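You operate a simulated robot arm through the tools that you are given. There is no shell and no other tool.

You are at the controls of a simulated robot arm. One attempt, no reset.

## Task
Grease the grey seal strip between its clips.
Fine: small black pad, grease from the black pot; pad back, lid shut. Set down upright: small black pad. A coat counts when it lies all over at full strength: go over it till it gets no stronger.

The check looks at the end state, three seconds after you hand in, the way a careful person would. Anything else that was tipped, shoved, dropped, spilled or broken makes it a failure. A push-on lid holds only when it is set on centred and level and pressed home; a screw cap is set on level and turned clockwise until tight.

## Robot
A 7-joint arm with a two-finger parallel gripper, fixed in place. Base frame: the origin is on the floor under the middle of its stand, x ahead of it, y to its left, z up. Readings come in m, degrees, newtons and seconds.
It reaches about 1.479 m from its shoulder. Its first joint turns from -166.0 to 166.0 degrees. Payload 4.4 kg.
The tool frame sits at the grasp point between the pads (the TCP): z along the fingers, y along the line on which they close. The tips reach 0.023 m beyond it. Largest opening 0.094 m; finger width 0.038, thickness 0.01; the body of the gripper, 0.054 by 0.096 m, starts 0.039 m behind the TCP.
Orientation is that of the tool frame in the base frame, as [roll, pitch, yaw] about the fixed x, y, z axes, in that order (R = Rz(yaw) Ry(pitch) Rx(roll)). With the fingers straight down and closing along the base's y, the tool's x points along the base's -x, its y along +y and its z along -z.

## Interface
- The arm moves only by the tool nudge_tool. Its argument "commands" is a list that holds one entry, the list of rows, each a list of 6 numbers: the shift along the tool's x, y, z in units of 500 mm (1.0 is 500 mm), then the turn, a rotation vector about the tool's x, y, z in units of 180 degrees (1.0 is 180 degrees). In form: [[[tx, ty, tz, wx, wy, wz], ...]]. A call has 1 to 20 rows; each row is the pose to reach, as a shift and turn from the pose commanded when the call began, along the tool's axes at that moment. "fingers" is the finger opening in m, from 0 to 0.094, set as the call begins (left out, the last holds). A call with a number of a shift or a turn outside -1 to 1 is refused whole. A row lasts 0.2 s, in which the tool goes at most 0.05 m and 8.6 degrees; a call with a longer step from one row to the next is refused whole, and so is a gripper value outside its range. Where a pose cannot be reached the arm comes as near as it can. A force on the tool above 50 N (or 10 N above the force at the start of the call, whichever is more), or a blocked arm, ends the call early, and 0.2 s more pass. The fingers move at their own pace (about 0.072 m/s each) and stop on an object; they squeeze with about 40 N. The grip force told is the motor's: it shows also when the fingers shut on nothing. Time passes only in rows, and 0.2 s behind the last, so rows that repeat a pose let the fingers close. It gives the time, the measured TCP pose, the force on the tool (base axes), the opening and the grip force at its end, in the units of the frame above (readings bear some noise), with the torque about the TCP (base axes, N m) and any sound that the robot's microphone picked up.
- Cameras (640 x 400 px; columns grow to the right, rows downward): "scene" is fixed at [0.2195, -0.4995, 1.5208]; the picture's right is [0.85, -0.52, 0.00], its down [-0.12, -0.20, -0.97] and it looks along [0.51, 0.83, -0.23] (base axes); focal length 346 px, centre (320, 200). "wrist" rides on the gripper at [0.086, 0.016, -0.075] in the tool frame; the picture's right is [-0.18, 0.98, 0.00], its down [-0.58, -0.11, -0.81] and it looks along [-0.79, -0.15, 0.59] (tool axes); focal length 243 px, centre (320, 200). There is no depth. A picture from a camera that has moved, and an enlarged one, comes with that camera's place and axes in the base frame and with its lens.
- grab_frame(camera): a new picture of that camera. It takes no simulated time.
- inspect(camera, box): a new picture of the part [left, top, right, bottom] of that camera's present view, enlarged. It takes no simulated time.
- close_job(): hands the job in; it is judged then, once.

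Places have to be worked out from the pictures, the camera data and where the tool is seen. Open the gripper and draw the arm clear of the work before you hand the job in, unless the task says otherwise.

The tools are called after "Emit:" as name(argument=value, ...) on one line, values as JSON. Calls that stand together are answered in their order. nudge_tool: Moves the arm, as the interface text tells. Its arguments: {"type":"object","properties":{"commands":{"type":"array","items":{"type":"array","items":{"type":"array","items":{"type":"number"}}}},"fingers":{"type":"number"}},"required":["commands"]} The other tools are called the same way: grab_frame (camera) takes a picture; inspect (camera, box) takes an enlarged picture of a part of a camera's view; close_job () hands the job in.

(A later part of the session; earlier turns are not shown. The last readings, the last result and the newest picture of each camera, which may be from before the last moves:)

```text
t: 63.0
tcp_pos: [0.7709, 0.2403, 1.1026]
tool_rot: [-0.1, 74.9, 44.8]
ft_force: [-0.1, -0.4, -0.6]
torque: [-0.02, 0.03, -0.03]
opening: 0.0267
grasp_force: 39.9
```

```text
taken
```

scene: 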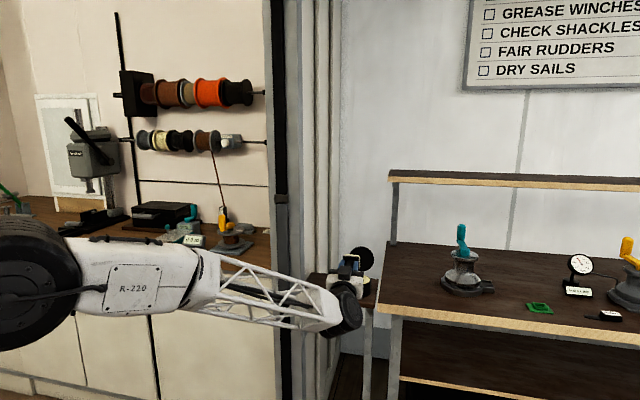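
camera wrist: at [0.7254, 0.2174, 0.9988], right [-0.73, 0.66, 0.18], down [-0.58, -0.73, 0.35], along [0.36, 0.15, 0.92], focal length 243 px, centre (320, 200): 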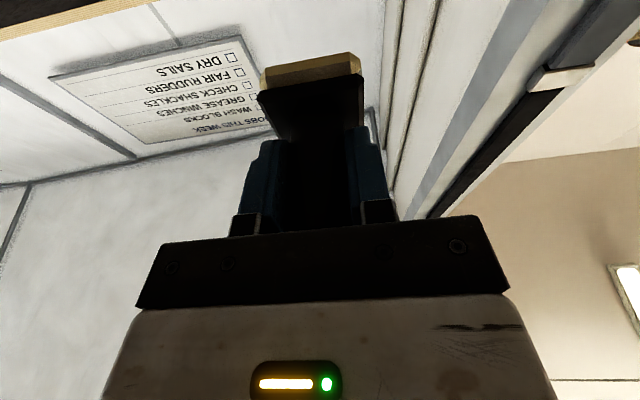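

The pad now faces the wall direction (pitch as planned). I'll slide sideways to line up in front of the strip, about 12 cm away from it.

Emit:
nudge_tool(commands=[[[0, 0.087, 0, 0, 0, 0], [0, 0.174, 0, 0, 0, 0], [0, 0.26, 0, 0, 0, 0], [0, 0.347, 0, 0, 0, 0], [0, 0.434, 0, 0, 0, 0], [0, 0.5208, 0, 0, 0, 0], [0, 0.5208, 0, 0, 0, 0]]])

Emit:
grab_frame(camera="wrist")

Emit:
grab_frame(camera="scene")

```text
t: 64.6
tcp_pos: [0.5916, 0.4208, 1.1035]
tool_rot: [-0.6, 75.2, 45.1]
ft_force: [0.2, 0.8, 0.1]
torque: [-0.04, -0.04, 0.02]
opening: 0.0266
grasp_force: 39.1
out of reach, approached as far as the arm can: row 6, 7
```

```text
taken
camera wrist: at [0.5449, 0.3962, 1.0012], right [-0.74, 0.65, 0.18], down [-0.57, -0.74, 0.36], along [0.36, 0.16, 0.92], focal length 243 px, centre (320, 200)
```

wrist: 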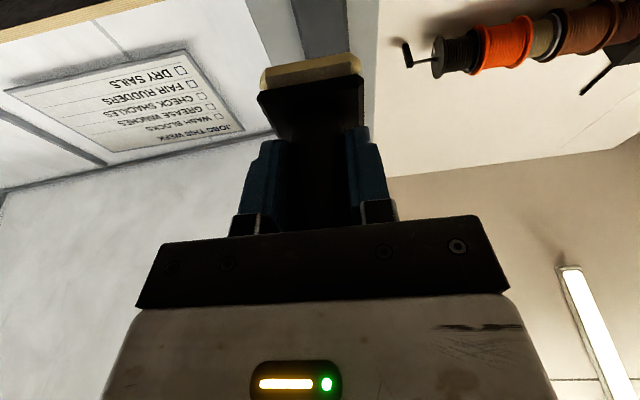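

```text
taken
```

scene: 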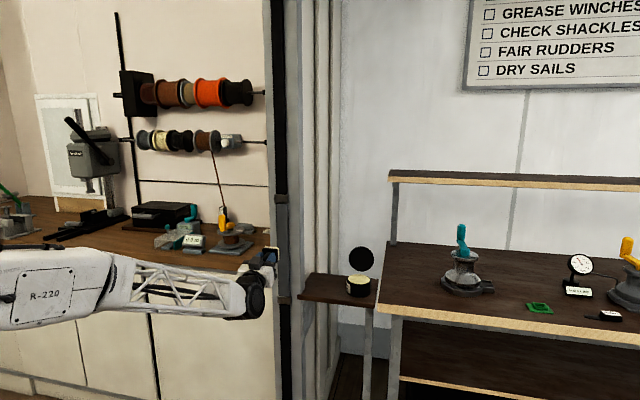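

The arm is near its inner reach limit here. Moving toward the strip should relieve that, so I'll advance 6 cm and check alignment.

Emit:
nudge_tool(commands=[[[0.0104, 0, 0.0386, 0, 0, 0], [0.0207, 0, 0.0773, 0, 0, 0], [0.0311, 0, 0.1159, 0, 0, 0], [0.0311, 0, 0.1159, 0, 0, 0]]])

Emit:
inspect(camera="scene", box=[230, 170, 330, 320])

Emit:
grab_frame(camera="wrist")

```text
t: 65.6
tcp_pos: [0.64, 0.4549, 1.106]
tool_rot: [-0.6, 75.1, 45.1]
ft_force: [-0.8, -0.2, 0.6]
torque: [-0.01, 0.02, 0.04]
opening: 0.0268
grasp_force: 40.4
out of reach, approached as far as the arm can: row 1, 2, 3, 4
```

```text
2.67 times, centred on (280, 245) of scene
camera zoom: at [0.2195, -0.4995, 1.5208], right [0.85, -0.52, 0.0], down [-0.12, -0.2, -0.97], along [0.51, 0.83, -0.23], focal length 922 px, centre (427, 80)
```

zoom: 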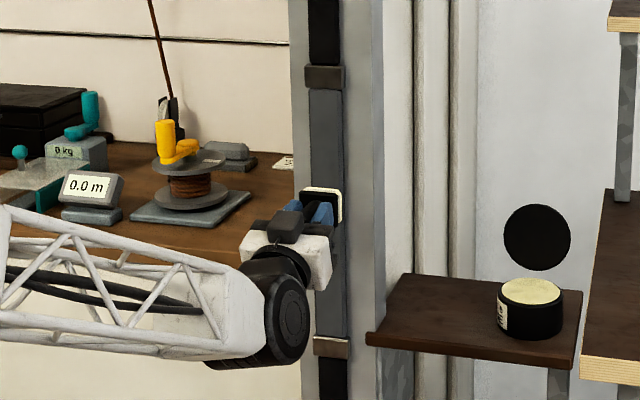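

```text
taken
camera wrist: at [0.5934, 0.4302, 1.0028], right [-0.74, 0.65, 0.18], down [-0.57, -0.74, 0.36], along [0.36, 0.16, 0.92], focal length 243 px, centre (320, 200)
```

wrist: 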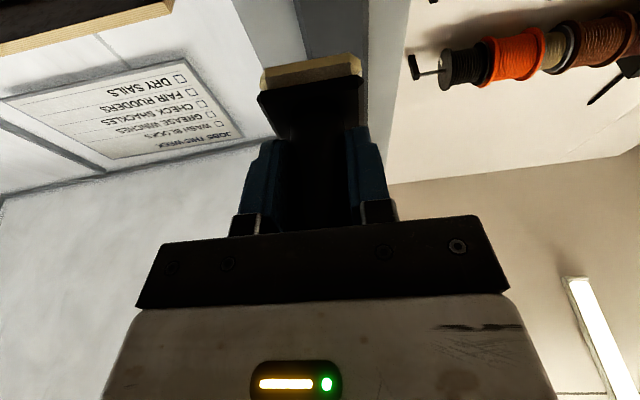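

The solver reports it can't quite reach, and the tool is off by about 16 mm sideways. I'll look at the whole arm posture to understand the limit.

Emit:
grab_frame(camera="scene")

Emit:
inspect(camera="scene", box=[255, 180, 305, 250])

```text
taken
```

scene: 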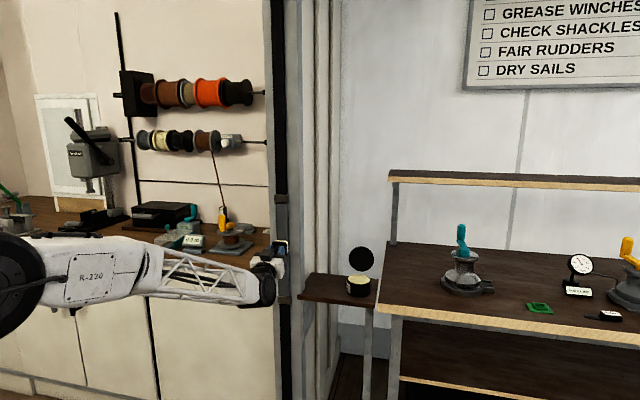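

```text
5.71 times, centred on (280, 215) of scene
camera zoom: at [0.2195, -0.4995, 1.5208], right [0.85, -0.52, 0.0], down [-0.12, -0.2, -0.97], along [0.51, 0.83, -0.23], focal length 1975 px, centre (549, 114)
```

zoom: 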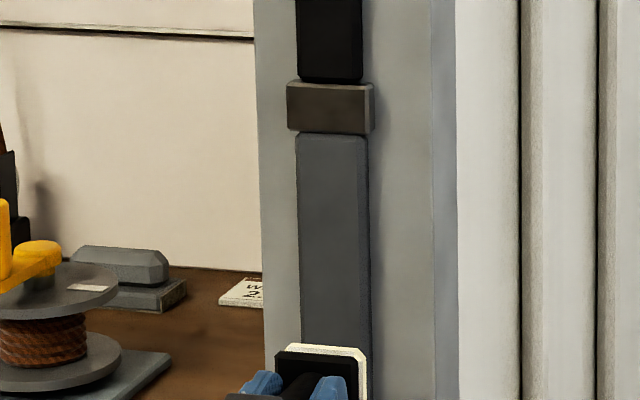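

The reach limit looks azimuth-related: both poses ended at exactly 35.4°. Rolling the tool -90° about the pad's own axis keeps the pad facing the strip but moves the wrist to the right. I'll back off 4 cm and do that.

Emit:
nudge_tool(commands=[[[-0.0104, 0, -0.0386, 0, 0, 0], [-0.0207, 0, -0.0773, 0, 0, 0], [-0.0207, 0, -0.0773, -0.0118, 0, -0.0439], [-0.0207, 0, -0.0773, -0.0235, 0, -0.0878], [-0.0207, 0, -0.0773, -0.0353, 0, -0.1317], [-0.0207, 0, -0.0773, -0.0471, 0, -0.1756], [-0.0207, 0, -0.0773, -0.0588, 0, -0.2195], [-0.0207, 0, -0.0773, -0.0706, 0, -0.2635], [-0.0207, 0, -0.0773, -0.0823, 0, -0.3074], [-0.0207, 0, -0.0773, -0.0941, 0, -0.3513], [-0.0207, 0, -0.0773, -0.1059, 0, -0.3952], [-0.0207, 0, -0.0773, -0.1176, 0, -0.4391], [-0.0207, 0, -0.0773, -0.1294, 0, -0.483], [-0.0207, 0, -0.0773, -0.1294, 0, -0.483]]])

Emit:
grab_frame(camera="wrist")

Emit:
grab_frame(camera="scene")

```text
t: 68.6
tcp_pos: [0.5802, 0.4454, 1.2665]
tool_rot: [-100.6, 3.9, -32.1]
ft_force: [0.4, -0.6, -0.3]
torque: [-0.02, -0.01, -0.02]
opening: 0.0267
grasp_force: 40.2
out of reach, approached as far as the arm can: row 4, 5, 6, 7, 8, 9, 10, 11, 12, 13, 14
```

```text
taken
camera wrist: at [0.6121, 0.3346, 1.2587], right [-0.31, -0.02, -0.95], down [-0.89, -0.35, 0.3], along [-0.34, 0.93, 0.09], focal length 243 px, centre (320, 200)
```

wrist: 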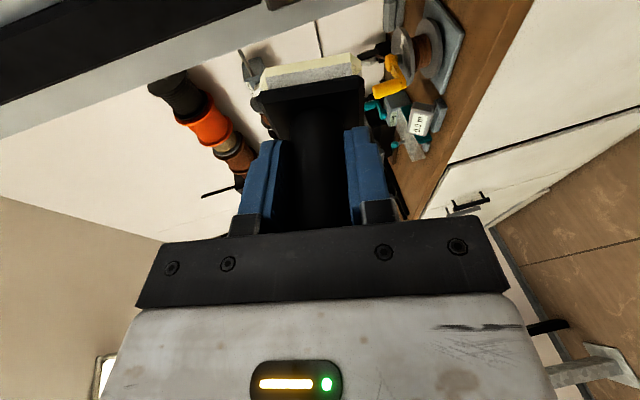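

```text
taken
```

scene: 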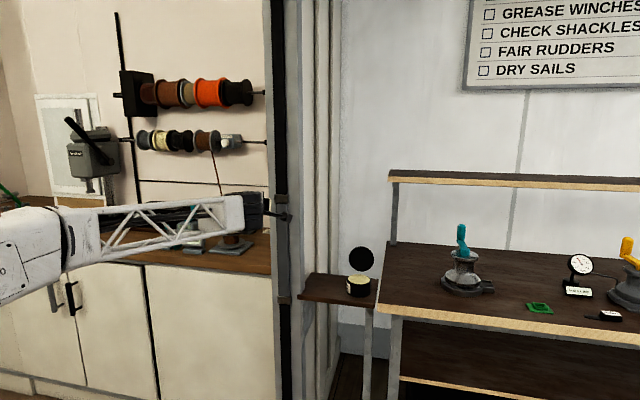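

The error grew a lot with that roll, so I believe the flange roll joint is at its limit on this branch; rolling the other way should free it. I'll undo the roll while moving 15 cm to the right into roomier space.

Emit:
nudge_tool(commands=[[[0.0725, 0, -0.0194, 0.0118, 0, 0.0439], [0.145, 0, -0.0389, 0.0235, 0, 0.0878], [0.2175, 0, -0.0583, 0.0353, 0, 0.1317], [0.29, 0, -0.0777, 0.0471, 0, 0.1756], [0.29, 0, -0.0777, 0.0588, 0, 0.2195], [0.29, 0, -0.0777, 0.0706, 0, 0.2635], [0.29, 0, -0.0777, 0.0823, 0, 0.3074], [0.29, 0, -0.0777, 0.0941, 0, 0.3513], [0.29, 0, -0.0777, 0.1059, 0, 0.3952], [0.29, 0, -0.0777, 0.1176, 0, 0.4391], [0.29, 0, -0.0777, 0.1294, 0, 0.483], [0.29, 0, -0.0777, 0.1294, 0, 0.483]]])

Emit:
grab_frame(camera="scene")

```text
t: 71.2
tcp_pos: [0.6804, 0.3308, 1.2568]
tool_rot: [16.4, 86.2, 59.6]
ft_force: [-0.6, -1.2, 0.0]
torque: [-0.06, 0.0, -0.01]
opening: 0.0269
grasp_force: 39.8
```

```text
taken
```

scene: 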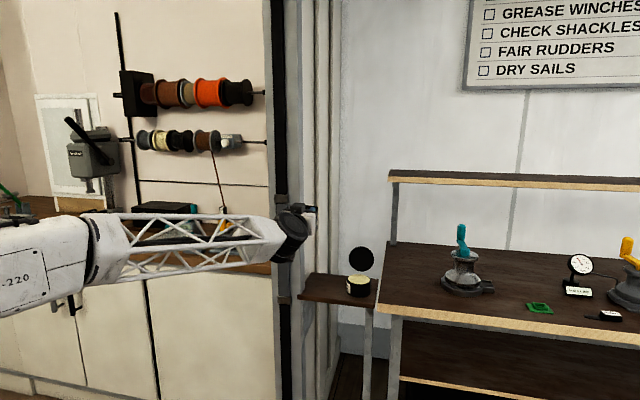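

The commanded pose had been reset to the reached one, and now the arm is fully in reach again. I'll continue the roll in the positive direction by 90° in place and check.

Emit:
nudge_tool(commands=[[[0, 0, 0, 0.0074, 0.0007, 0.0448], [0, 0, 0, 0.0147, 0.0013, 0.0897], [0, 0, 0, 0.0221, 0.002, 0.1345], [0, 0, 0, 0.0295, 0.0026, 0.1794], [0, 0, 0, 0.0368, 0.0033, 0.2242], [0, 0, 0, 0.0442, 0.004, 0.2691], [0, 0, 0, 0.0515, 0.0046, 0.3139], [0, 0, 0, 0.0589, 0.0053, 0.3588], [0, 0, 0, 0.0663, 0.0059, 0.4036], [0, 0, 0, 0.0736, 0.0066, 0.4485], [0, 0, 0, 0.081, 0.0073, 0.4933], [0, 0, 0, 0.081, 0.0073, 0.4933]]])

Emit:
grab_frame(camera="scene")

Emit:
grab_frame(camera="wrist")

```text
t: 73.8
tcp_pos: [0.681, 0.3302, 1.2569]
tool_rot: [96.6, -0.1, 124.7]
ft_force: [-0.1, 0.1, -0.8]
torque: [-0.03, 0.01, 0.0]
opening: 0.0267
grasp_force: 39.9
```

```text
taken
```

scene: 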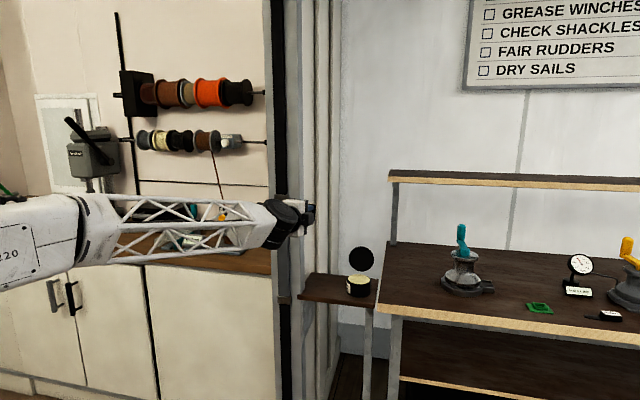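

```text
taken
camera wrist: at [0.5725, 0.3599, 1.2803], right [0.2, -0.09, 0.98], down [-0.34, -0.94, -0.02], along [0.92, -0.33, -0.22], focal length 243 px, centre (320, 200)
```

wrist: 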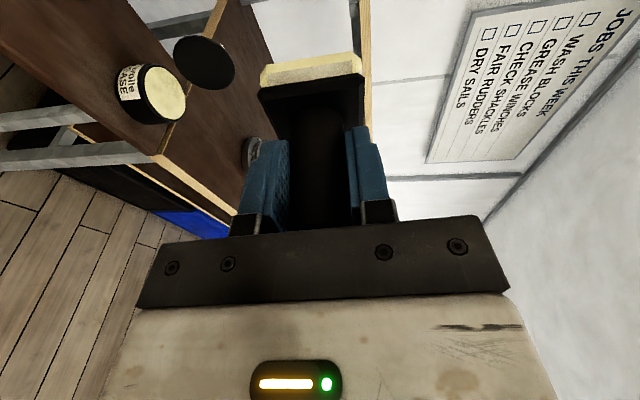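

Rolling this way works. I'll finish the roll (another 89°) so the gripper sits above the pad axis, then slide to the strip line at mid height.

Emit:
nudge_tool(commands=[[[0, 0, 0, 0.0073, 0.0007, 0.0442], [0, 0, 0, 0.0146, 0.0014, 0.0884], [0, 0, 0, 0.0219, 0.002, 0.1326], [0, 0, 0, 0.0292, 0.0027, 0.1768], [0, 0, 0, 0.0365, 0.0034, 0.221], [0, 0, 0, 0.0438, 0.0041, 0.2652], [0, 0, 0, 0.0511, 0.0048, 0.3094], [0, 0, 0, 0.0584, 0.0055, 0.3536], [0, 0, 0, 0.0657, 0.0061, 0.3978], [0, 0, 0, 0.073, 0.0068, 0.442], [0, 0, 0, 0.0803, 0.0075, 0.4862], [0.052, -0.0608, -0.0025, 0.0803, 0.0075, 0.4862], [0.104, -0.1215, -0.005, 0.0803, 0.0075, 0.4862], [0.156, -0.1823, -0.0074, 0.0803, 0.0075, 0.4862], [0.208, -0.243, -0.0099, 0.0803, 0.0075, 0.4862], [0.26, -0.3038, -0.0124, 0.0803, 0.0075, 0.4862], [0.26, -0.3038, -0.0124, 0.0803, 0.0075, 0.4862]]])

Emit:
grab_frame(camera="scene")

Emit:
grab_frame(camera="wrist")

```text
t: 77.4
tcp_pos: [0.5884, 0.4246, 1.1059]
tool_rot: [179.4, -74.9, 45.6]
ft_force: [-0.7, -0.5, -0.3]
torque: [-0.02, 0.0, 0.01]
opening: 0.0267
grasp_force: 39.8
```

```text
taken
```

scene: 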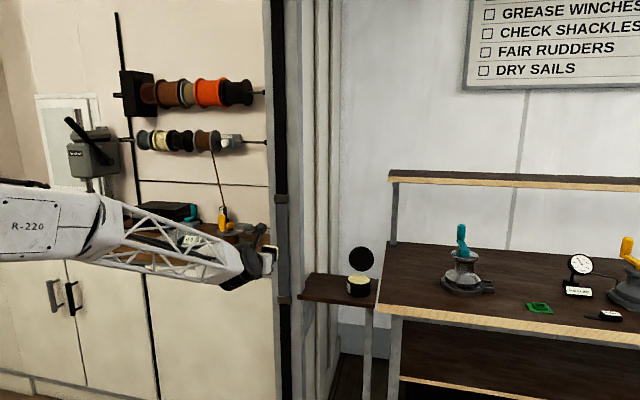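

```text
taken
camera wrist: at [0.5639, 0.3773, 1.2093], right [0.66, -0.73, -0.18], down [-0.73, -0.58, -0.35], along [0.16, 0.36, -0.92], focal length 243 px, centre (320, 200)
```

wrist: 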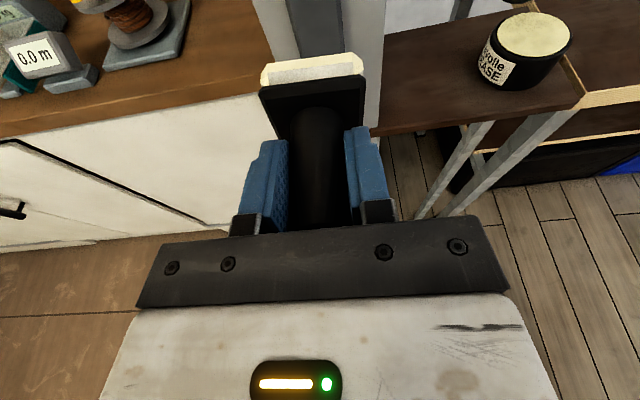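

Now the arm is comfortably in reach with the pad square to the strip. I'll zoom in to check the lateral alignment of pad and strip.

Emit:
inspect(camera="wrist", box=[230, 0, 400, 110])

Emit:
inspect(camera="scene", box=[240, 190, 310, 310])

```text
3.64 times, centred on (315, 55) of wrist
camera zoom: at [0.5639, 0.3773, 1.2093], right [0.66, -0.73, -0.18], down [-0.73, -0.58, -0.35], along [0.16, 0.36, -0.92], focal length 882 px, centre (338, 727)
```

zoom: 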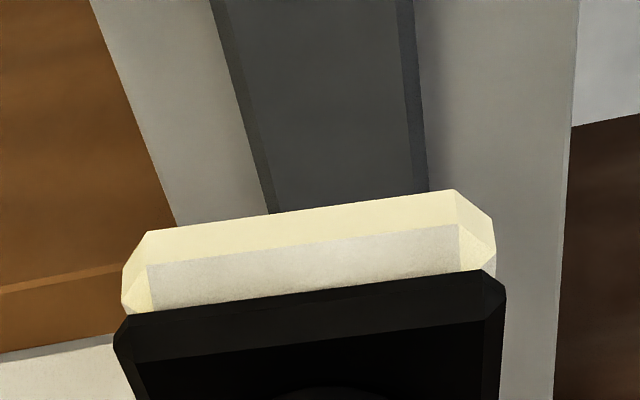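

```text
3.33 times, centred on (275, 250) of scene
camera zoom: at [0.2195, -0.4995, 1.5208], right [0.85, -0.52, 0.0], down [-0.12, -0.2, -0.97], along [0.51, 0.83, -0.23], focal length 1152 px, centre (470, 33)
```

zoom: 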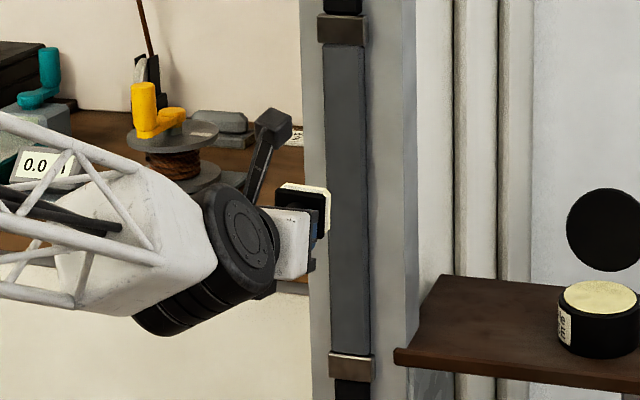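

The strip spans a≈±0.022 around my centreline, and the pad's face is about 0.039 wide, sitting roughly 2–3 mm to the right. I'll shift 2 mm left and advance 10 cm, stopping just short of contact.

Emit:
nudge_tool(commands=[[[0.0207, -0.002, 0.0773, 0, 0, 0], [0.0363, -0.004, 0.1352, 0, 0, 0], [0.0466, -0.004, 0.1739, 0, 0, 0], [0.0518, -0.004, 0.1932, 0, 0, 0], [0.0518, -0.004, 0.1932, 0, 0, 0]]])

Emit:
inspect(camera="wrist", box=[230, 0, 400, 110])

Emit:
inspect(camera="scene", box=[250, 190, 310, 310])

```text
t: 78.6
tcp_pos: [0.6585, 0.4966, 1.1061]
tool_rot: [179.4, -75.0, 45.5]
ft_force: [-0.3, 0.8, -1.5]
torque: [-0.04, 0.01, 0.0]
opening: 0.0266
grasp_force: 40.0
```

```text
3.64 times, centred on (315, 55) of wrist
camera zoom: at [0.6334, 0.4498, 1.2092], right [0.66, -0.73, -0.18], down [-0.73, -0.58, -0.35], along [0.16, 0.36, -0.92], focal length 882 px, centre (338, 727)
```

zoom: 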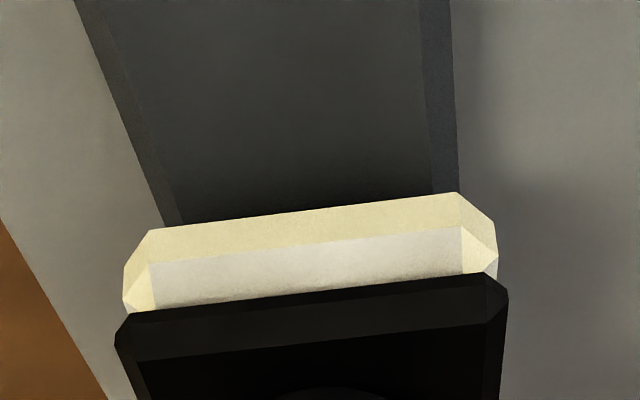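

```text
3.33 times, centred on (280, 250) of scene
camera zoom: at [0.2195, -0.4995, 1.5208], right [0.85, -0.52, 0.0], down [-0.12, -0.2, -0.97], along [0.51, 0.83, -0.23], focal length 1152 px, centre (453, 33)
```

zoom: 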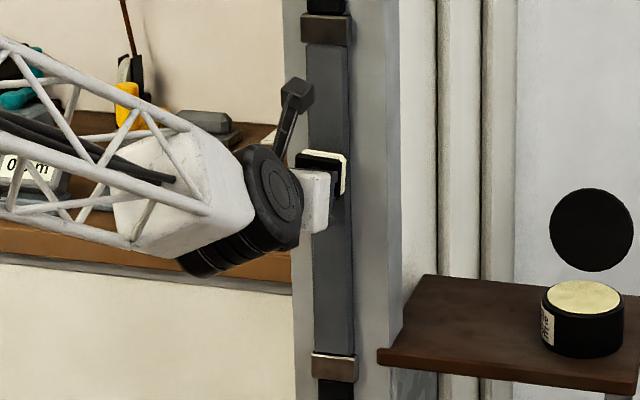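

The pad is nearly centred, off by about 1.3 mm, with roughly 2 cm to go. I'll correct and advance carefully 14 mm.

Emit:
nudge_tool(commands=[[[0.0021, -0.0013, 0.0077, 0, 0, 0], [0.0041, -0.0026, 0.0155, 0, 0, 0], [0.0062, -0.0026, 0.0232, 0, 0, 0], [0.0073, -0.0026, 0.027, 0, 0, 0], [0.0073, -0.0026, 0.027, 0, 0, 0]]])

Emit:
inspect(camera="wrist", box=[230, 0, 400, 110])

```text
t: 79.8
tcp_pos: [0.6648, 0.5069, 1.1053]
tool_rot: [179.4, -75.0, 45.5]
ft_force: [-17.8, -12.9, -2.9]
torque: [-0.18, 0.07, 0.35]
opening: 0.0266
grasp_force: 39.6
```

```text
3.64 times, centred on (315, 55) of wrist
camera zoom: at [0.6418, 0.46, 1.2088], right [0.66, -0.73, -0.18], down [-0.73, -0.58, -0.35], along [0.15, 0.36, -0.92], focal length 882 px, centre (338, 727)
```

zoom: 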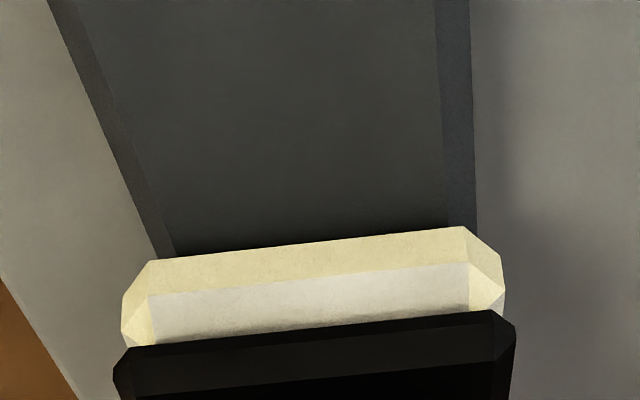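

Contact is made with about 22 N, and the handle slid about 3–4 mm in the grip. The torque suggests the left edge touches first, so I'll ease off slightly and yaw 0.7° to square the pad up.

Emit:
nudge_tool(commands=[[[-0.0001, 0, -0.0005, 0.002, 0, -0.0005], [-0.0002, 0, -0.0008, 0.0038, 0, -0.001], [-0.0002, 0, -0.0008, 0.0038, 0, -0.001]]])

Emit:
grab_frame(camera="wrist")

Emit:
inspect(camera="scene", box=[260, 190, 310, 260])

```text
t: 80.6
tcp_pos: [0.6651, 0.5065, 1.1067]
tool_rot: [179.5, -75.0, 46.2]
ft_force: [-2.0, -8.0, -3.0]
torque: [-0.24, 0.23, -0.4]
opening: 0.0267
grasp_force: 39.6
```

```text
taken
camera wrist: at [0.6424, 0.4592, 1.2093], right [0.67, -0.72, -0.18], down [-0.73, -0.59, -0.35], along [0.15, 0.36, -0.92], focal length 243 px, centre (320, 200)
```

wrist: 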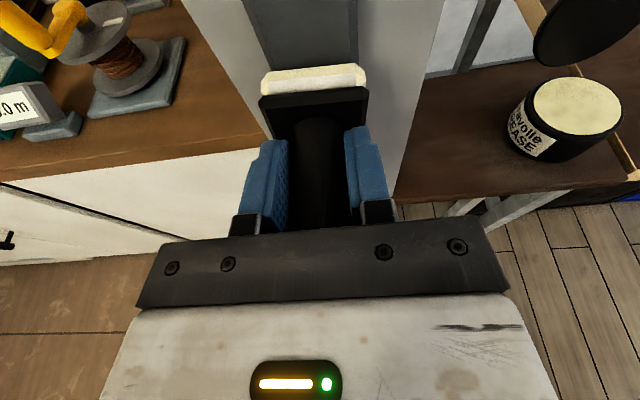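

```text
5.71 times, centred on (285, 225) of scene
camera zoom: at [0.2195, -0.4995, 1.5208], right [0.85, -0.52, 0.0], down [-0.12, -0.2, -0.97], along [0.51, 0.83, -0.23], focal length 1975 px, centre (520, 57)
```

zoom: 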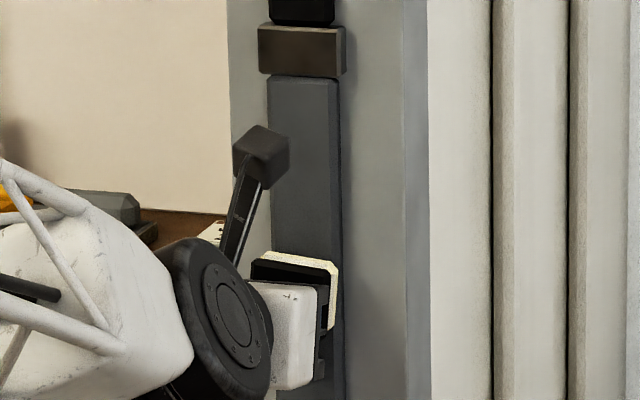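

The pressure has shifted to the right edge, so the best yaw lies between. I'll go back 0.45° and press on a touch.

Emit:
nudge_tool(commands=[[[0, 0, 0, -0.0012, 0, 0.0003], [0, 0, 0.0002, -0.0024, 0, 0.0006], [0.0001, 0, 0.0004, -0.0024, 0, 0.0006], [0.0001, 0, 0.0004, -0.0024, 0, 0.0006]]])

```text
t: 81.6
tcp_pos: [0.6653, 0.5051, 1.1053]
tool_rot: [179.5, -75.0, 45.7]
ft_force: [0.0, 0.4, -0.7]
torque: [-0.06, 0.03, 0.01]
opening: 0.0266
grasp_force: 39.9
```

Contact was lost when squaring up. I'll advance in fine steps until there's a moderate push.

Emit:
nudge_tool(commands=[[[0.0002, 0, 0.0006, 0, 0, 0], [0.0003, 0, 0.0012, 0, 0, 0], [0.0004, 0, 0.0016, 0, 0, 0], [0.0004, 0, 0.0016, 0, 0, 0]]])

```text
t: 82.6
tcp_pos: [0.666, 0.5062, 1.1066]
tool_rot: [179.5, -75.0, 45.7]
ft_force: [-20.0, -21.7, 2.3]
torque: [-0.07, -0.01, -0.64]
opening: 0.0265
grasp_force: 40.0
```

It's within about 0.2° of flat, with 29 N now. I'll back off 0.4 mm to reduce the push, then stroke upward 4 cm and look at the result.

Emit:
nudge_tool(commands=[[[-0.0002, 0, -0.0008, -0.0005, 0, 0.0001], [-0.0002, 0, -0.0008, -0.0005, 0, 0.0001]]])

Emit:
nudge_tool(commands=[[[0.0193, 0, -0.0052, 0, 0, 0], [0.0386, 0, -0.0104, 0, 0, 0], [0.058, 0, -0.0155, 0, 0, 0], [0.0773, 0, -0.0207, 0, 0, 0], [0.0773, 0, -0.0207, 0, 0, 0]]])

Emit:
grab_frame(camera="wrist")

Emit:
inspect(camera="scene", box=[260, 185, 310, 300])

```text
t: 83.2
tcp_pos: [0.667, 0.5069, 1.106]
tool_rot: [179.5, -75.0, 45.8]
ft_force: [-9.9, -1.9, 0.9]
torque: [0.06, 0.03, 0.21]
opening: 0.0264
grasp_force: 39.6
```

```text
t: 84.4
tcp_pos: [0.6653, 0.5077, 1.1454]
tool_rot: [179.4, -75.0, 45.8]
ft_force: [-0.1, 0.0, -0.6]
torque: [0.01, 0.0, 0.01]
opening: 0.0261
grasp_force: 40.1
```

```text
taken
camera wrist: at [0.6414, 0.4608, 1.2478], right [0.66, -0.73, -0.18], down [-0.73, -0.58, -0.35], along [0.15, 0.36, -0.92], focal length 243 px, centre (320, 200)
```

wrist: 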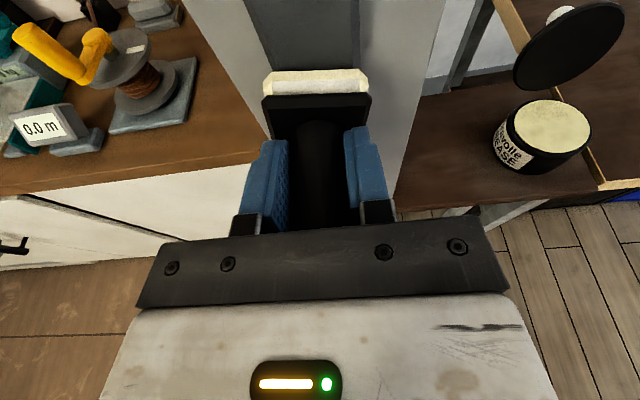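

```text
3.48 times, centred on (285, 242) of scene
camera zoom: at [0.2195, -0.4995, 1.5208], right [0.85, -0.52, 0.0], down [-0.12, -0.2, -0.97], along [0.51, 0.83, -0.23], focal length 1202 px, centre (442, 52)
```

zoom: 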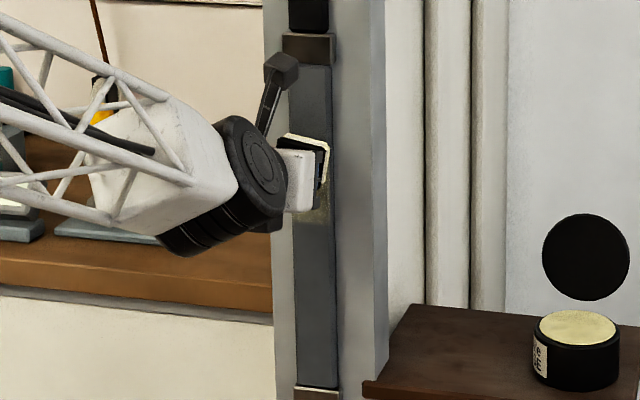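

Grease is going on: a yellowish patch shows where I pressed. The pad may have twisted a little in the grip, so I'll look closely.

Emit:
inspect(camera="wrist", box=[230, 30, 400, 140])

Emit:
inspect(camera="scene", box=[268, 205, 298, 260])

```text
3.64 times, centred on (315, 85) of wrist
camera zoom: at [0.6414, 0.4608, 1.2478], right [0.66, -0.73, -0.18], down [-0.73, -0.58, -0.35], along [0.15, 0.36, -0.92], focal length 882 px, centre (338, 618)
```

zoom: 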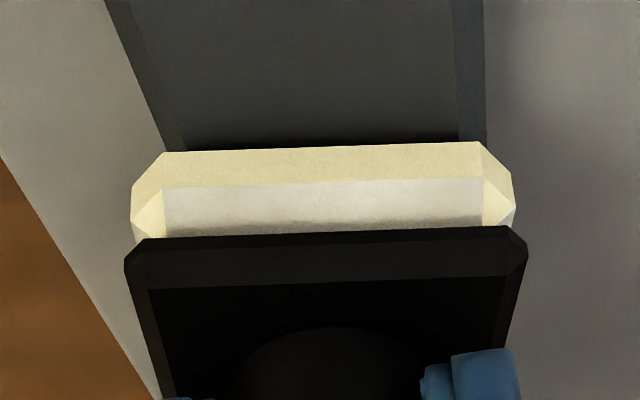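

```text
7.27 times, centred on (283, 232) of scene
camera zoom: at [0.2195, -0.4995, 1.5208], right [0.85, -0.52, 0.0], down [-0.12, -0.2, -0.97], along [0.51, 0.83, -0.23], focal length 2513 px, centre (589, -36)
```

zoom: 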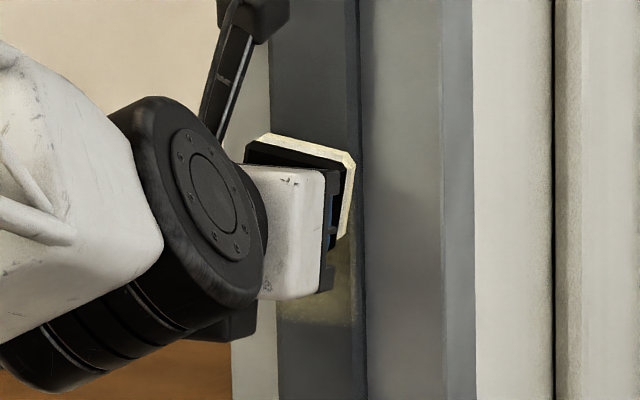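

The pad has twisted about 11° clockwise around its axis. I'll back off 1 mm, roll the tool -11.5° about the pad axis to square it again, then check.

Emit:
nudge_tool(commands=[[[-0.0005, 0, -0.0019, 0, 0, 0], [-0.0005, 0, -0.0019, -0.0083, 0, -0.0309], [-0.0005, 0, -0.0019, -0.0165, 0, -0.0617], [-0.0005, 0, -0.0019, -0.0165, 0, -0.0617]]])

Emit:
inspect(camera="wrist", box=[230, 30, 400, 140])

Emit:
inspect(camera="scene", box=[268, 205, 298, 260])

```text
t: 85.4
tcp_pos: [0.665, 0.5056, 1.1463]
tool_rot: [141.4, -71.0, 82.3]
ft_force: [0.7, 0.5, -0.9]
torque: [0.0, 0.01, 0.03]
opening: 0.0262
grasp_force: 40.1
```

```text
3.64 times, centred on (315, 85) of wrist
camera zoom: at [0.6268, 0.4745, 1.2494], right [0.68, -0.74, 0.02], down [-0.68, -0.63, -0.37], along [0.29, 0.23, -0.93], focal length 882 px, centre (338, 618)
```

zoom: 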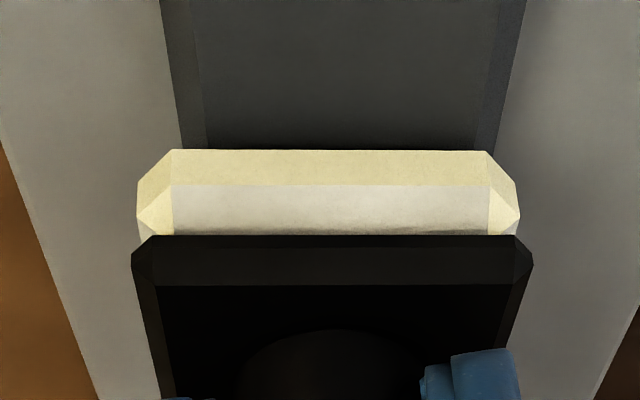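

```text
7.27 times, centred on (283, 232) of scene
camera zoom: at [0.2195, -0.4995, 1.5208], right [0.85, -0.52, 0.0], down [-0.12, -0.2, -0.97], along [0.51, 0.83, -0.23], focal length 2513 px, centre (589, -36)
```

zoom: 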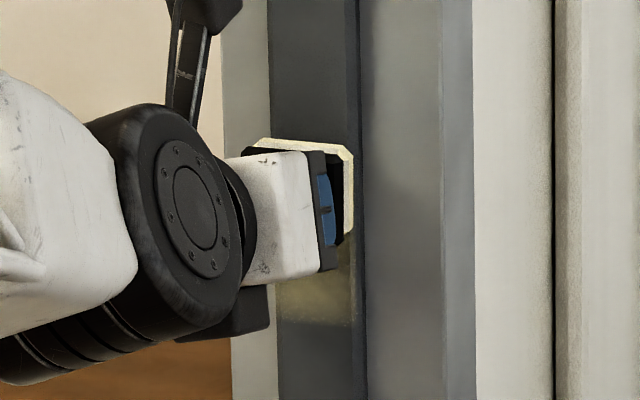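

The pad is square to the strip again and about 1.3 mm left of centre. I'll shift right and press gently back into contact.

Emit:
nudge_tool(commands=[[[-0.0005, 0.0025, 0.0001, 0, 0, 0], [-0.0002, 0.0025, 0.0012, 0, 0, 0], [0.0001, 0.0025, 0.0023, 0, 0, 0], [0.0003, 0.0025, 0.003, 0, 0, 0], [0.0003, 0.0025, 0.003, 0, 0, 0]]])

```text
t: 86.6
tcp_pos: [0.6668, 0.5055, 1.1471]
tool_rot: [141.5, -71.1, 82.2]
ft_force: [-5.7, -5.2, 0.2]
torque: [-0.05, -0.06, -0.19]
opening: 0.0264
grasp_force: 40.1
```

Normal force is about 8 N, slightly heavier on the right edge. I'll trim the yaw a touch, push 0.2 mm more, and stroke up 3 cm, watching the force.

Emit:
nudge_tool(commands=[[[0.0001, 0, 0.0004, -0.0008, -0.0002, 0.0002], [0.0115, 0.0024, -0.0026, -0.0008, -0.0002, 0.0002], [0.0228, 0.0048, -0.0057, -0.0008, -0.0002, 0.0002], [0.0342, 0.0072, -0.0087, -0.0008, -0.0002, 0.0002], [0.0455, 0.0096, -0.0118, -0.0008, -0.0002, 0.0002], [0.0569, 0.012, -0.0148, -0.0008, -0.0002, 0.0002]]])

Emit:
inspect(camera="wrist", box=[230, 30, 400, 140])

Emit:
inspect(camera="scene", box=[262, 185, 302, 260])

```text
t: 88.0
tcp_pos: [0.669, 0.5067, 1.1755]
tool_rot: [141.6, -71.0, 81.9]
ft_force: [-20.7, -21.5, -20.8]
torque: [-0.38, 0.31, 0.07]
opening: 0.0259
grasp_force: 40.3
```

```text
3.64 times, centred on (315, 85) of wrist
camera zoom: at [0.6298, 0.4754, 1.2791], right [0.67, -0.74, 0.02], down [-0.68, -0.63, -0.37], along [0.29, 0.23, -0.93], focal length 882 px, centre (338, 618)
```

zoom: 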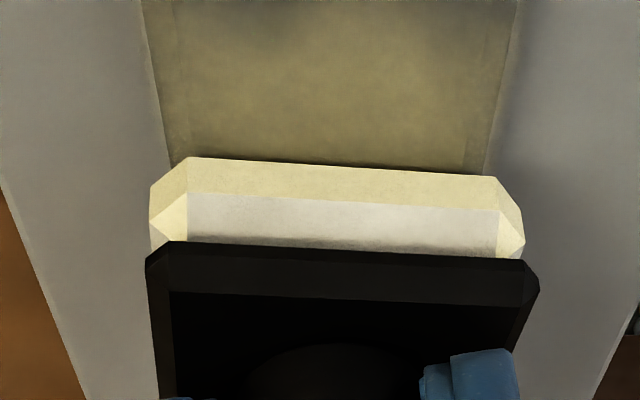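

```text
5.33 times, centred on (282, 222) of scene
camera zoom: at [0.2195, -0.4995, 1.5208], right [0.85, -0.52, 0.0], down [-0.12, -0.2, -0.97], along [0.51, 0.83, -0.23], focal length 1843 px, centre (523, 80)
```

zoom: 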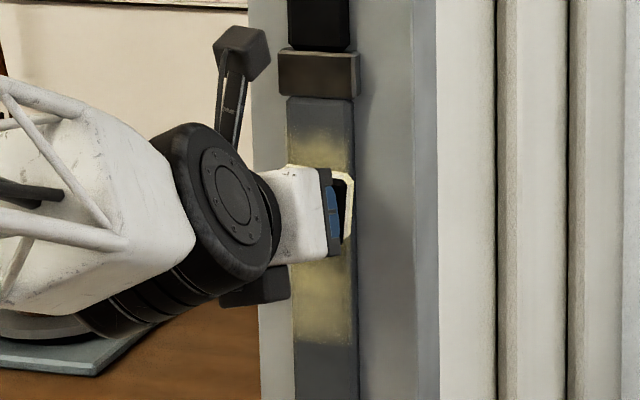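

The grease spreads over the full strip width, with a wide footprint. The push rose to 30 N and the pad is twisting again, so I'll back off 0.5 mm and stroke downward, which should untwist it.

Emit:
nudge_tool(commands=[[[-0.0003, 0, -0.001, 0, 0, 0], [-0.023, -0.0049, 0.0051, 0, 0, 0], [-0.0457, -0.0097, 0.0112, 0, 0, 0], [-0.0684, -0.0146, 0.0173, 0, 0, 0], [-0.0911, -0.0194, 0.0235, 0, 0, 0], [-0.1138, -0.0243, 0.0296, 0, 0, 0]]])

Emit:
inspect(camera="wrist", box=[230, 30, 400, 140])

Emit:
inspect(camera="scene", box=[262, 185, 302, 260])

```text
t: 89.4
tcp_pos: [0.6664, 0.5063, 1.1176]
tool_rot: [141.3, -71.1, 82.1]
ft_force: [-0.3, 0.1, 0.3]
torque: [-0.04, 0.0, -0.03]
opening: 0.0262
grasp_force: 40.1
```

```text
3.64 times, centred on (315, 85) of wrist
camera zoom: at [0.6281, 0.4747, 1.2203], right [0.67, -0.74, 0.02], down [-0.68, -0.63, -0.37], along [0.29, 0.23, -0.93], focal length 882 px, centre (338, 618)
```

zoom: 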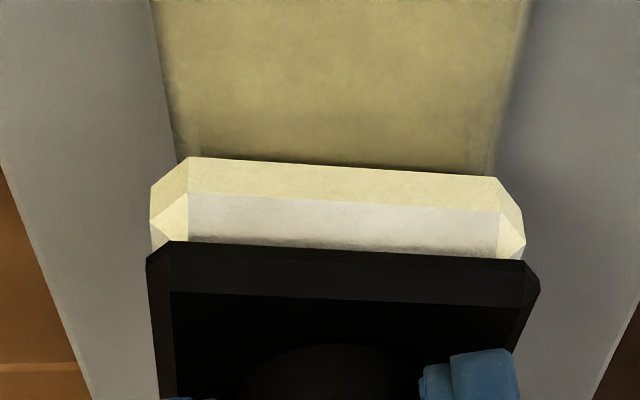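

```text
5.33 times, centred on (282, 222) of scene
camera zoom: at [0.2195, -0.4995, 1.5208], right [0.85, -0.52, 0.0], down [-0.12, -0.2, -0.97], along [0.51, 0.83, -0.23], focal length 1843 px, centre (523, 80)
```

zoom: 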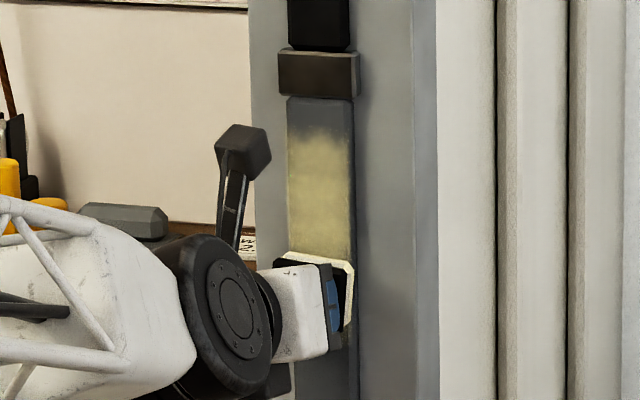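

The upper part is taking a solid coat, but contact was lost after backing off. I'll press in again by 0.3 mm and continue down in shorter strokes.

Emit:
nudge_tool(commands=[[[0.0002, 0, 0.0006, 0, 0, 0], [-0.0187, -0.004, 0.0057, 0, 0, 0], [-0.0376, -0.0081, 0.0108, 0, 0, 0], [-0.0565, -0.0121, 0.0159, 0, 0, 0], [-0.0755, -0.0162, 0.021, 0, 0, 0]]])

Emit:
inspect(camera="scene", box=[262, 185, 312, 290])

```text
t: 90.6
tcp_pos: [0.666, 0.5078, 1.0765]
tool_rot: [141.5, -71.1, 82.0]
ft_force: [0.2, 0.9, 0.4]
torque: [-0.04, 0.02, 0.03]
opening: 0.026
grasp_force: 40.4
```

```text
3.81 times, centred on (287, 238) of scene
camera zoom: at [0.2195, -0.4995, 1.5208], right [0.85, -0.52, 0.0], down [-0.12, -0.2, -0.97], along [0.51, 0.83, -0.23], focal length 1316 px, centre (446, 57)
```

zoom: 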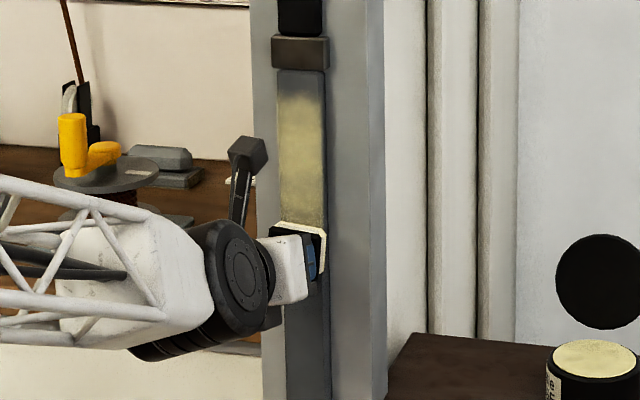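

Still out of contact. I'll advance in 0.25 mm steps until I feel a light push.

Emit:
nudge_tool(commands=[[[0.0001, 0, 0.0005, 0, 0, 0], [0.0003, 0, 0.001, 0, 0, 0], [0.0003, 0, 0.001, 0, 0, 0]]])

```text
t: 91.4
tcp_pos: [0.6673, 0.509, 1.0762]
tool_rot: [141.5, -71.1, 82.0]
ft_force: [0.1, 0.1, -1.3]
torque: [-0.02, 0.0, -0.01]
opening: 0.0261
grasp_force: 39.8
```

No contact yet; a little further.

Emit:
nudge_tool(commands=[[[0.0002, 0, 0.0006, 0, 0, 0], [0.0003, 0, 0.0012, 0, 0, 0], [0.0003, 0, 0.0012, 0, 0, 0]]])

```text
t: 92.2
tcp_pos: [0.667, 0.5075, 1.0768]
tool_rot: [141.5, -71.1, 82.0]
ft_force: [-2.7, -2.6, -0.1]
torque: [0.04, -0.02, 0.04]
opening: 0.0261
grasp_force: 40.0
```

Light contact of about 4 N. I'll add 0.15 mm and stroke down 5 cm.

Emit:
nudge_tool(commands=[[[0.0001, 0, 0.0003, 0, 0, 0], [-0.0188, -0.004, 0.0054, 0, 0, 0], [-0.0377, -0.0081, 0.0105, 0, 0, 0], [-0.0566, -0.0121, 0.0157, 0, 0, 0], [-0.0755, -0.0162, 0.0208, 0, 0, 0], [-0.0945, -0.0202, 0.0259, 0, 0, 0]]])

Emit:
inspect(camera="scene", box=[262, 185, 322, 310])

Emit:
inspect(camera="wrist", box=[230, 0, 400, 140])

```text
t: 93.3
tcp_pos: [0.6682, 0.5078, 1.048]
tool_rot: [140.2, -71.6, 83.2]
ft_force: [-29.1, -25.5, 6.0]
torque: [0.05, -0.13, 0.13]
opening: 0.0263
grasp_force: 39.8
stopped in row 5: the force on the tool passed its limit at 61 N (the readings are from after the stop); the commanded pose is now the measured one
```

```text
3.20 times, centred on (292, 248) of scene
camera zoom: at [0.2195, -0.4995, 1.5208], right [0.85, -0.52, 0.0], down [-0.12, -0.2, -0.97], along [0.51, 0.83, -0.23], focal length 1106 px, centre (410, 48)
```

zoom: 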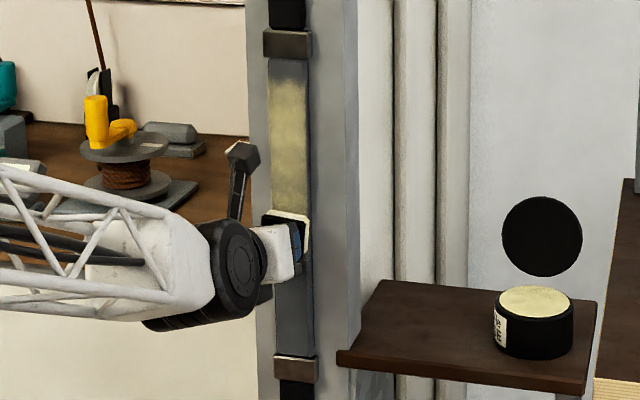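

```text
2.86 times, centred on (315, 70) of wrist
camera zoom: at [0.6282, 0.4759, 1.1508], right [0.67, -0.74, 0.02], down [-0.68, -0.63, -0.38], along [0.29, 0.24, -0.93], focal length 693 px, centre (334, 571)
```

zoom: 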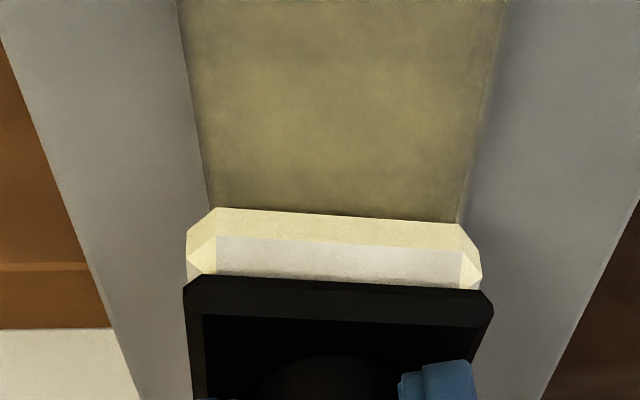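

Sliding makes the leading edge dig in and the force spike. Dabbing (press, lift, shift, press) will avoid that, and pressing alone clearly deposits grease. I'll back off 2 mm and check pad and coat first.

Emit:
nudge_tool(commands=[[[-0.0005, 0, -0.0019, 0, 0, 0], [-0.001, 0, -0.0039, 0, 0, 0], [-0.001, 0, -0.0039, 0, 0, 0]]])

Emit:
inspect(camera="wrist", box=[220, 20, 410, 240])

Emit:
inspect(camera="scene", box=[265, 195, 300, 265])

```text
t: 94.1
tcp_pos: [0.6671, 0.5072, 1.0468]
tool_rot: [140.5, -71.6, 83.1]
ft_force: [0.4, 0.1, -0.8]
torque: [-0.02, 0.02, -0.02]
opening: 0.0263
grasp_force: 39.8
```

```text
1.82 times, centred on (315, 130) of wrist
camera zoom: at [0.6272, 0.475, 1.1503], right [0.67, -0.74, 0.02], down [-0.68, -0.63, -0.38], along [0.29, 0.24, -0.93], focal length 441 px, centre (329, 327)
```

zoom: 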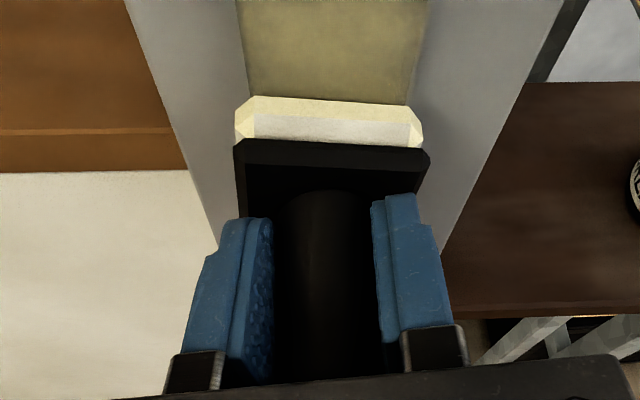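

```text
5.71 times, centred on (282, 230) of scene
camera zoom: at [0.2195, -0.4995, 1.5208], right [0.85, -0.52, 0.0], down [-0.12, -0.2, -0.97], along [0.51, 0.83, -0.23], focal length 1975 px, centre (534, 29)
```

zoom: 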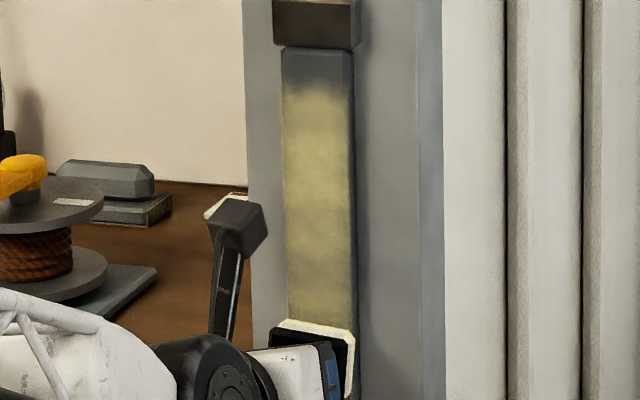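

The coat is building well in the middle section. I'll press straight in here by about 1.4 mm and read the force and torque to check that the pad is still flat.

Emit:
nudge_tool(commands=[[[0.0004, 0, 0.0014, 0, 0, 0], [0.0006, 0, 0.0023, 0, 0, 0], [0.0007, 0, 0.0027, 0, 0, 0], [0.0007, 0, 0.0027, 0, 0, 0]]])

```text
t: 95.1
tcp_pos: [0.6676, 0.5074, 1.0472]
tool_rot: [140.4, -71.5, 83.1]
ft_force: [-9.7, -7.7, 0.8]
torque: [0.03, -0.03, 0.06]
opening: 0.0257
grasp_force: 39.8
```

12 N, flat and centred. Now a series of five dabs, each 18 mm lower, lifting 1.5 mm in between.

Emit:
nudge_tool(commands=[[[-0.0008, 0, -0.0029, 0, 0, 0], [-0.0349, -0.0073, 0.0059, 0, 0, 0], [-0.0341, -0.0073, 0.0088, 0, 0, 0], [-0.0341, -0.0073, 0.0088, 0, 0, 0], [-0.0349, -0.0073, 0.0059, 0, 0, 0], [-0.0691, -0.0146, 0.0147, 0, 0, 0], [-0.0683, -0.0146, 0.0176, 0, 0, 0], [-0.0683, -0.0146, 0.0176, 0, 0, 0], [-0.0691, -0.0146, 0.0147, 0, 0, 0], [-0.1032, -0.0218, 0.0235, 0, 0, 0], [-0.1024, -0.0218, 0.0264, 0, 0, 0], [-0.1024, -0.0218, 0.0264, 0, 0, 0], [-0.1032, -0.0218, 0.0235, 0, 0, 0], [-0.1374, -0.0291, 0.0323, 0, 0, 0], [-0.1366, -0.0291, 0.0352, 0, 0, 0], [-0.1366, -0.0291, 0.0352, 0, 0, 0], [-0.1374, -0.0291, 0.0323, 0, 0, 0], [-0.1715, -0.0364, 0.0411, 0, 0, 0], [-0.1707, -0.0364, 0.044, 0, 0, 0], [-0.1707, -0.0364, 0.044, 0, 0, 0]]])

Emit:
inspect(camera="scene", box=[262, 190, 322, 310])

Emit:
inspect(camera="wrist", box=[220, 0, 410, 150])

```text
t: 99.3
tcp_pos: [0.6715, 0.5025, 0.9581]
tool_rot: [141.1, -71.4, 83.1]
ft_force: [0.5, 0.1, -1.1]
torque: [-0.03, 0.01, 0.01]
opening: 0.0261
grasp_force: 39.7
out of reach, approached as far as the arm can: row 18, 19, 20
```

```text
3.33 times, centred on (292, 250) of scene
camera zoom: at [0.2195, -0.4995, 1.5208], right [0.85, -0.52, 0.0], down [-0.12, -0.2, -0.97], along [0.51, 0.83, -0.23], focal length 1152 px, centre (413, 33)
```

zoom: 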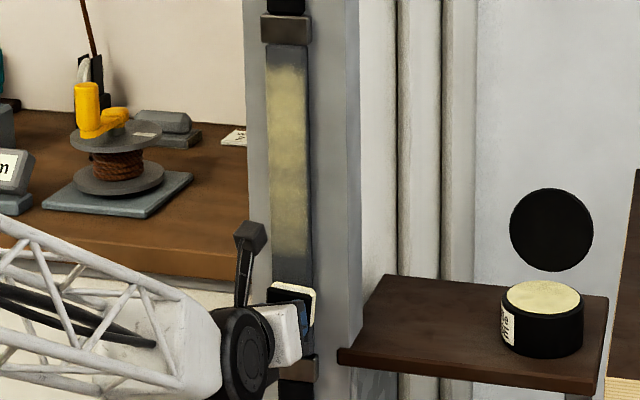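

```text
2.67 times, centred on (315, 75) of wrist
camera zoom: at [0.6325, 0.4702, 1.0614], right [0.68, -0.73, 0.02], down [-0.67, -0.64, -0.37], along [0.29, 0.24, -0.93], focal length 647 px, centre (333, 533)
```

zoom: 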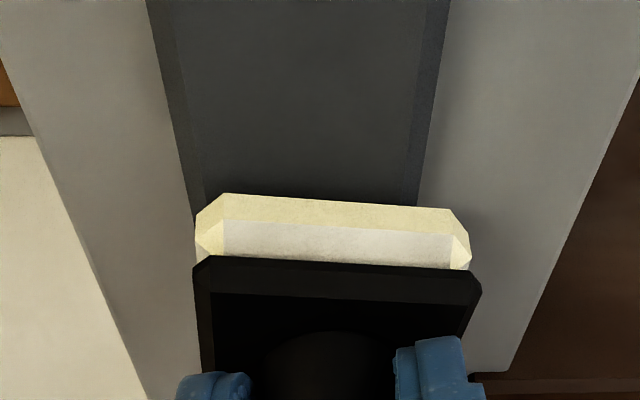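

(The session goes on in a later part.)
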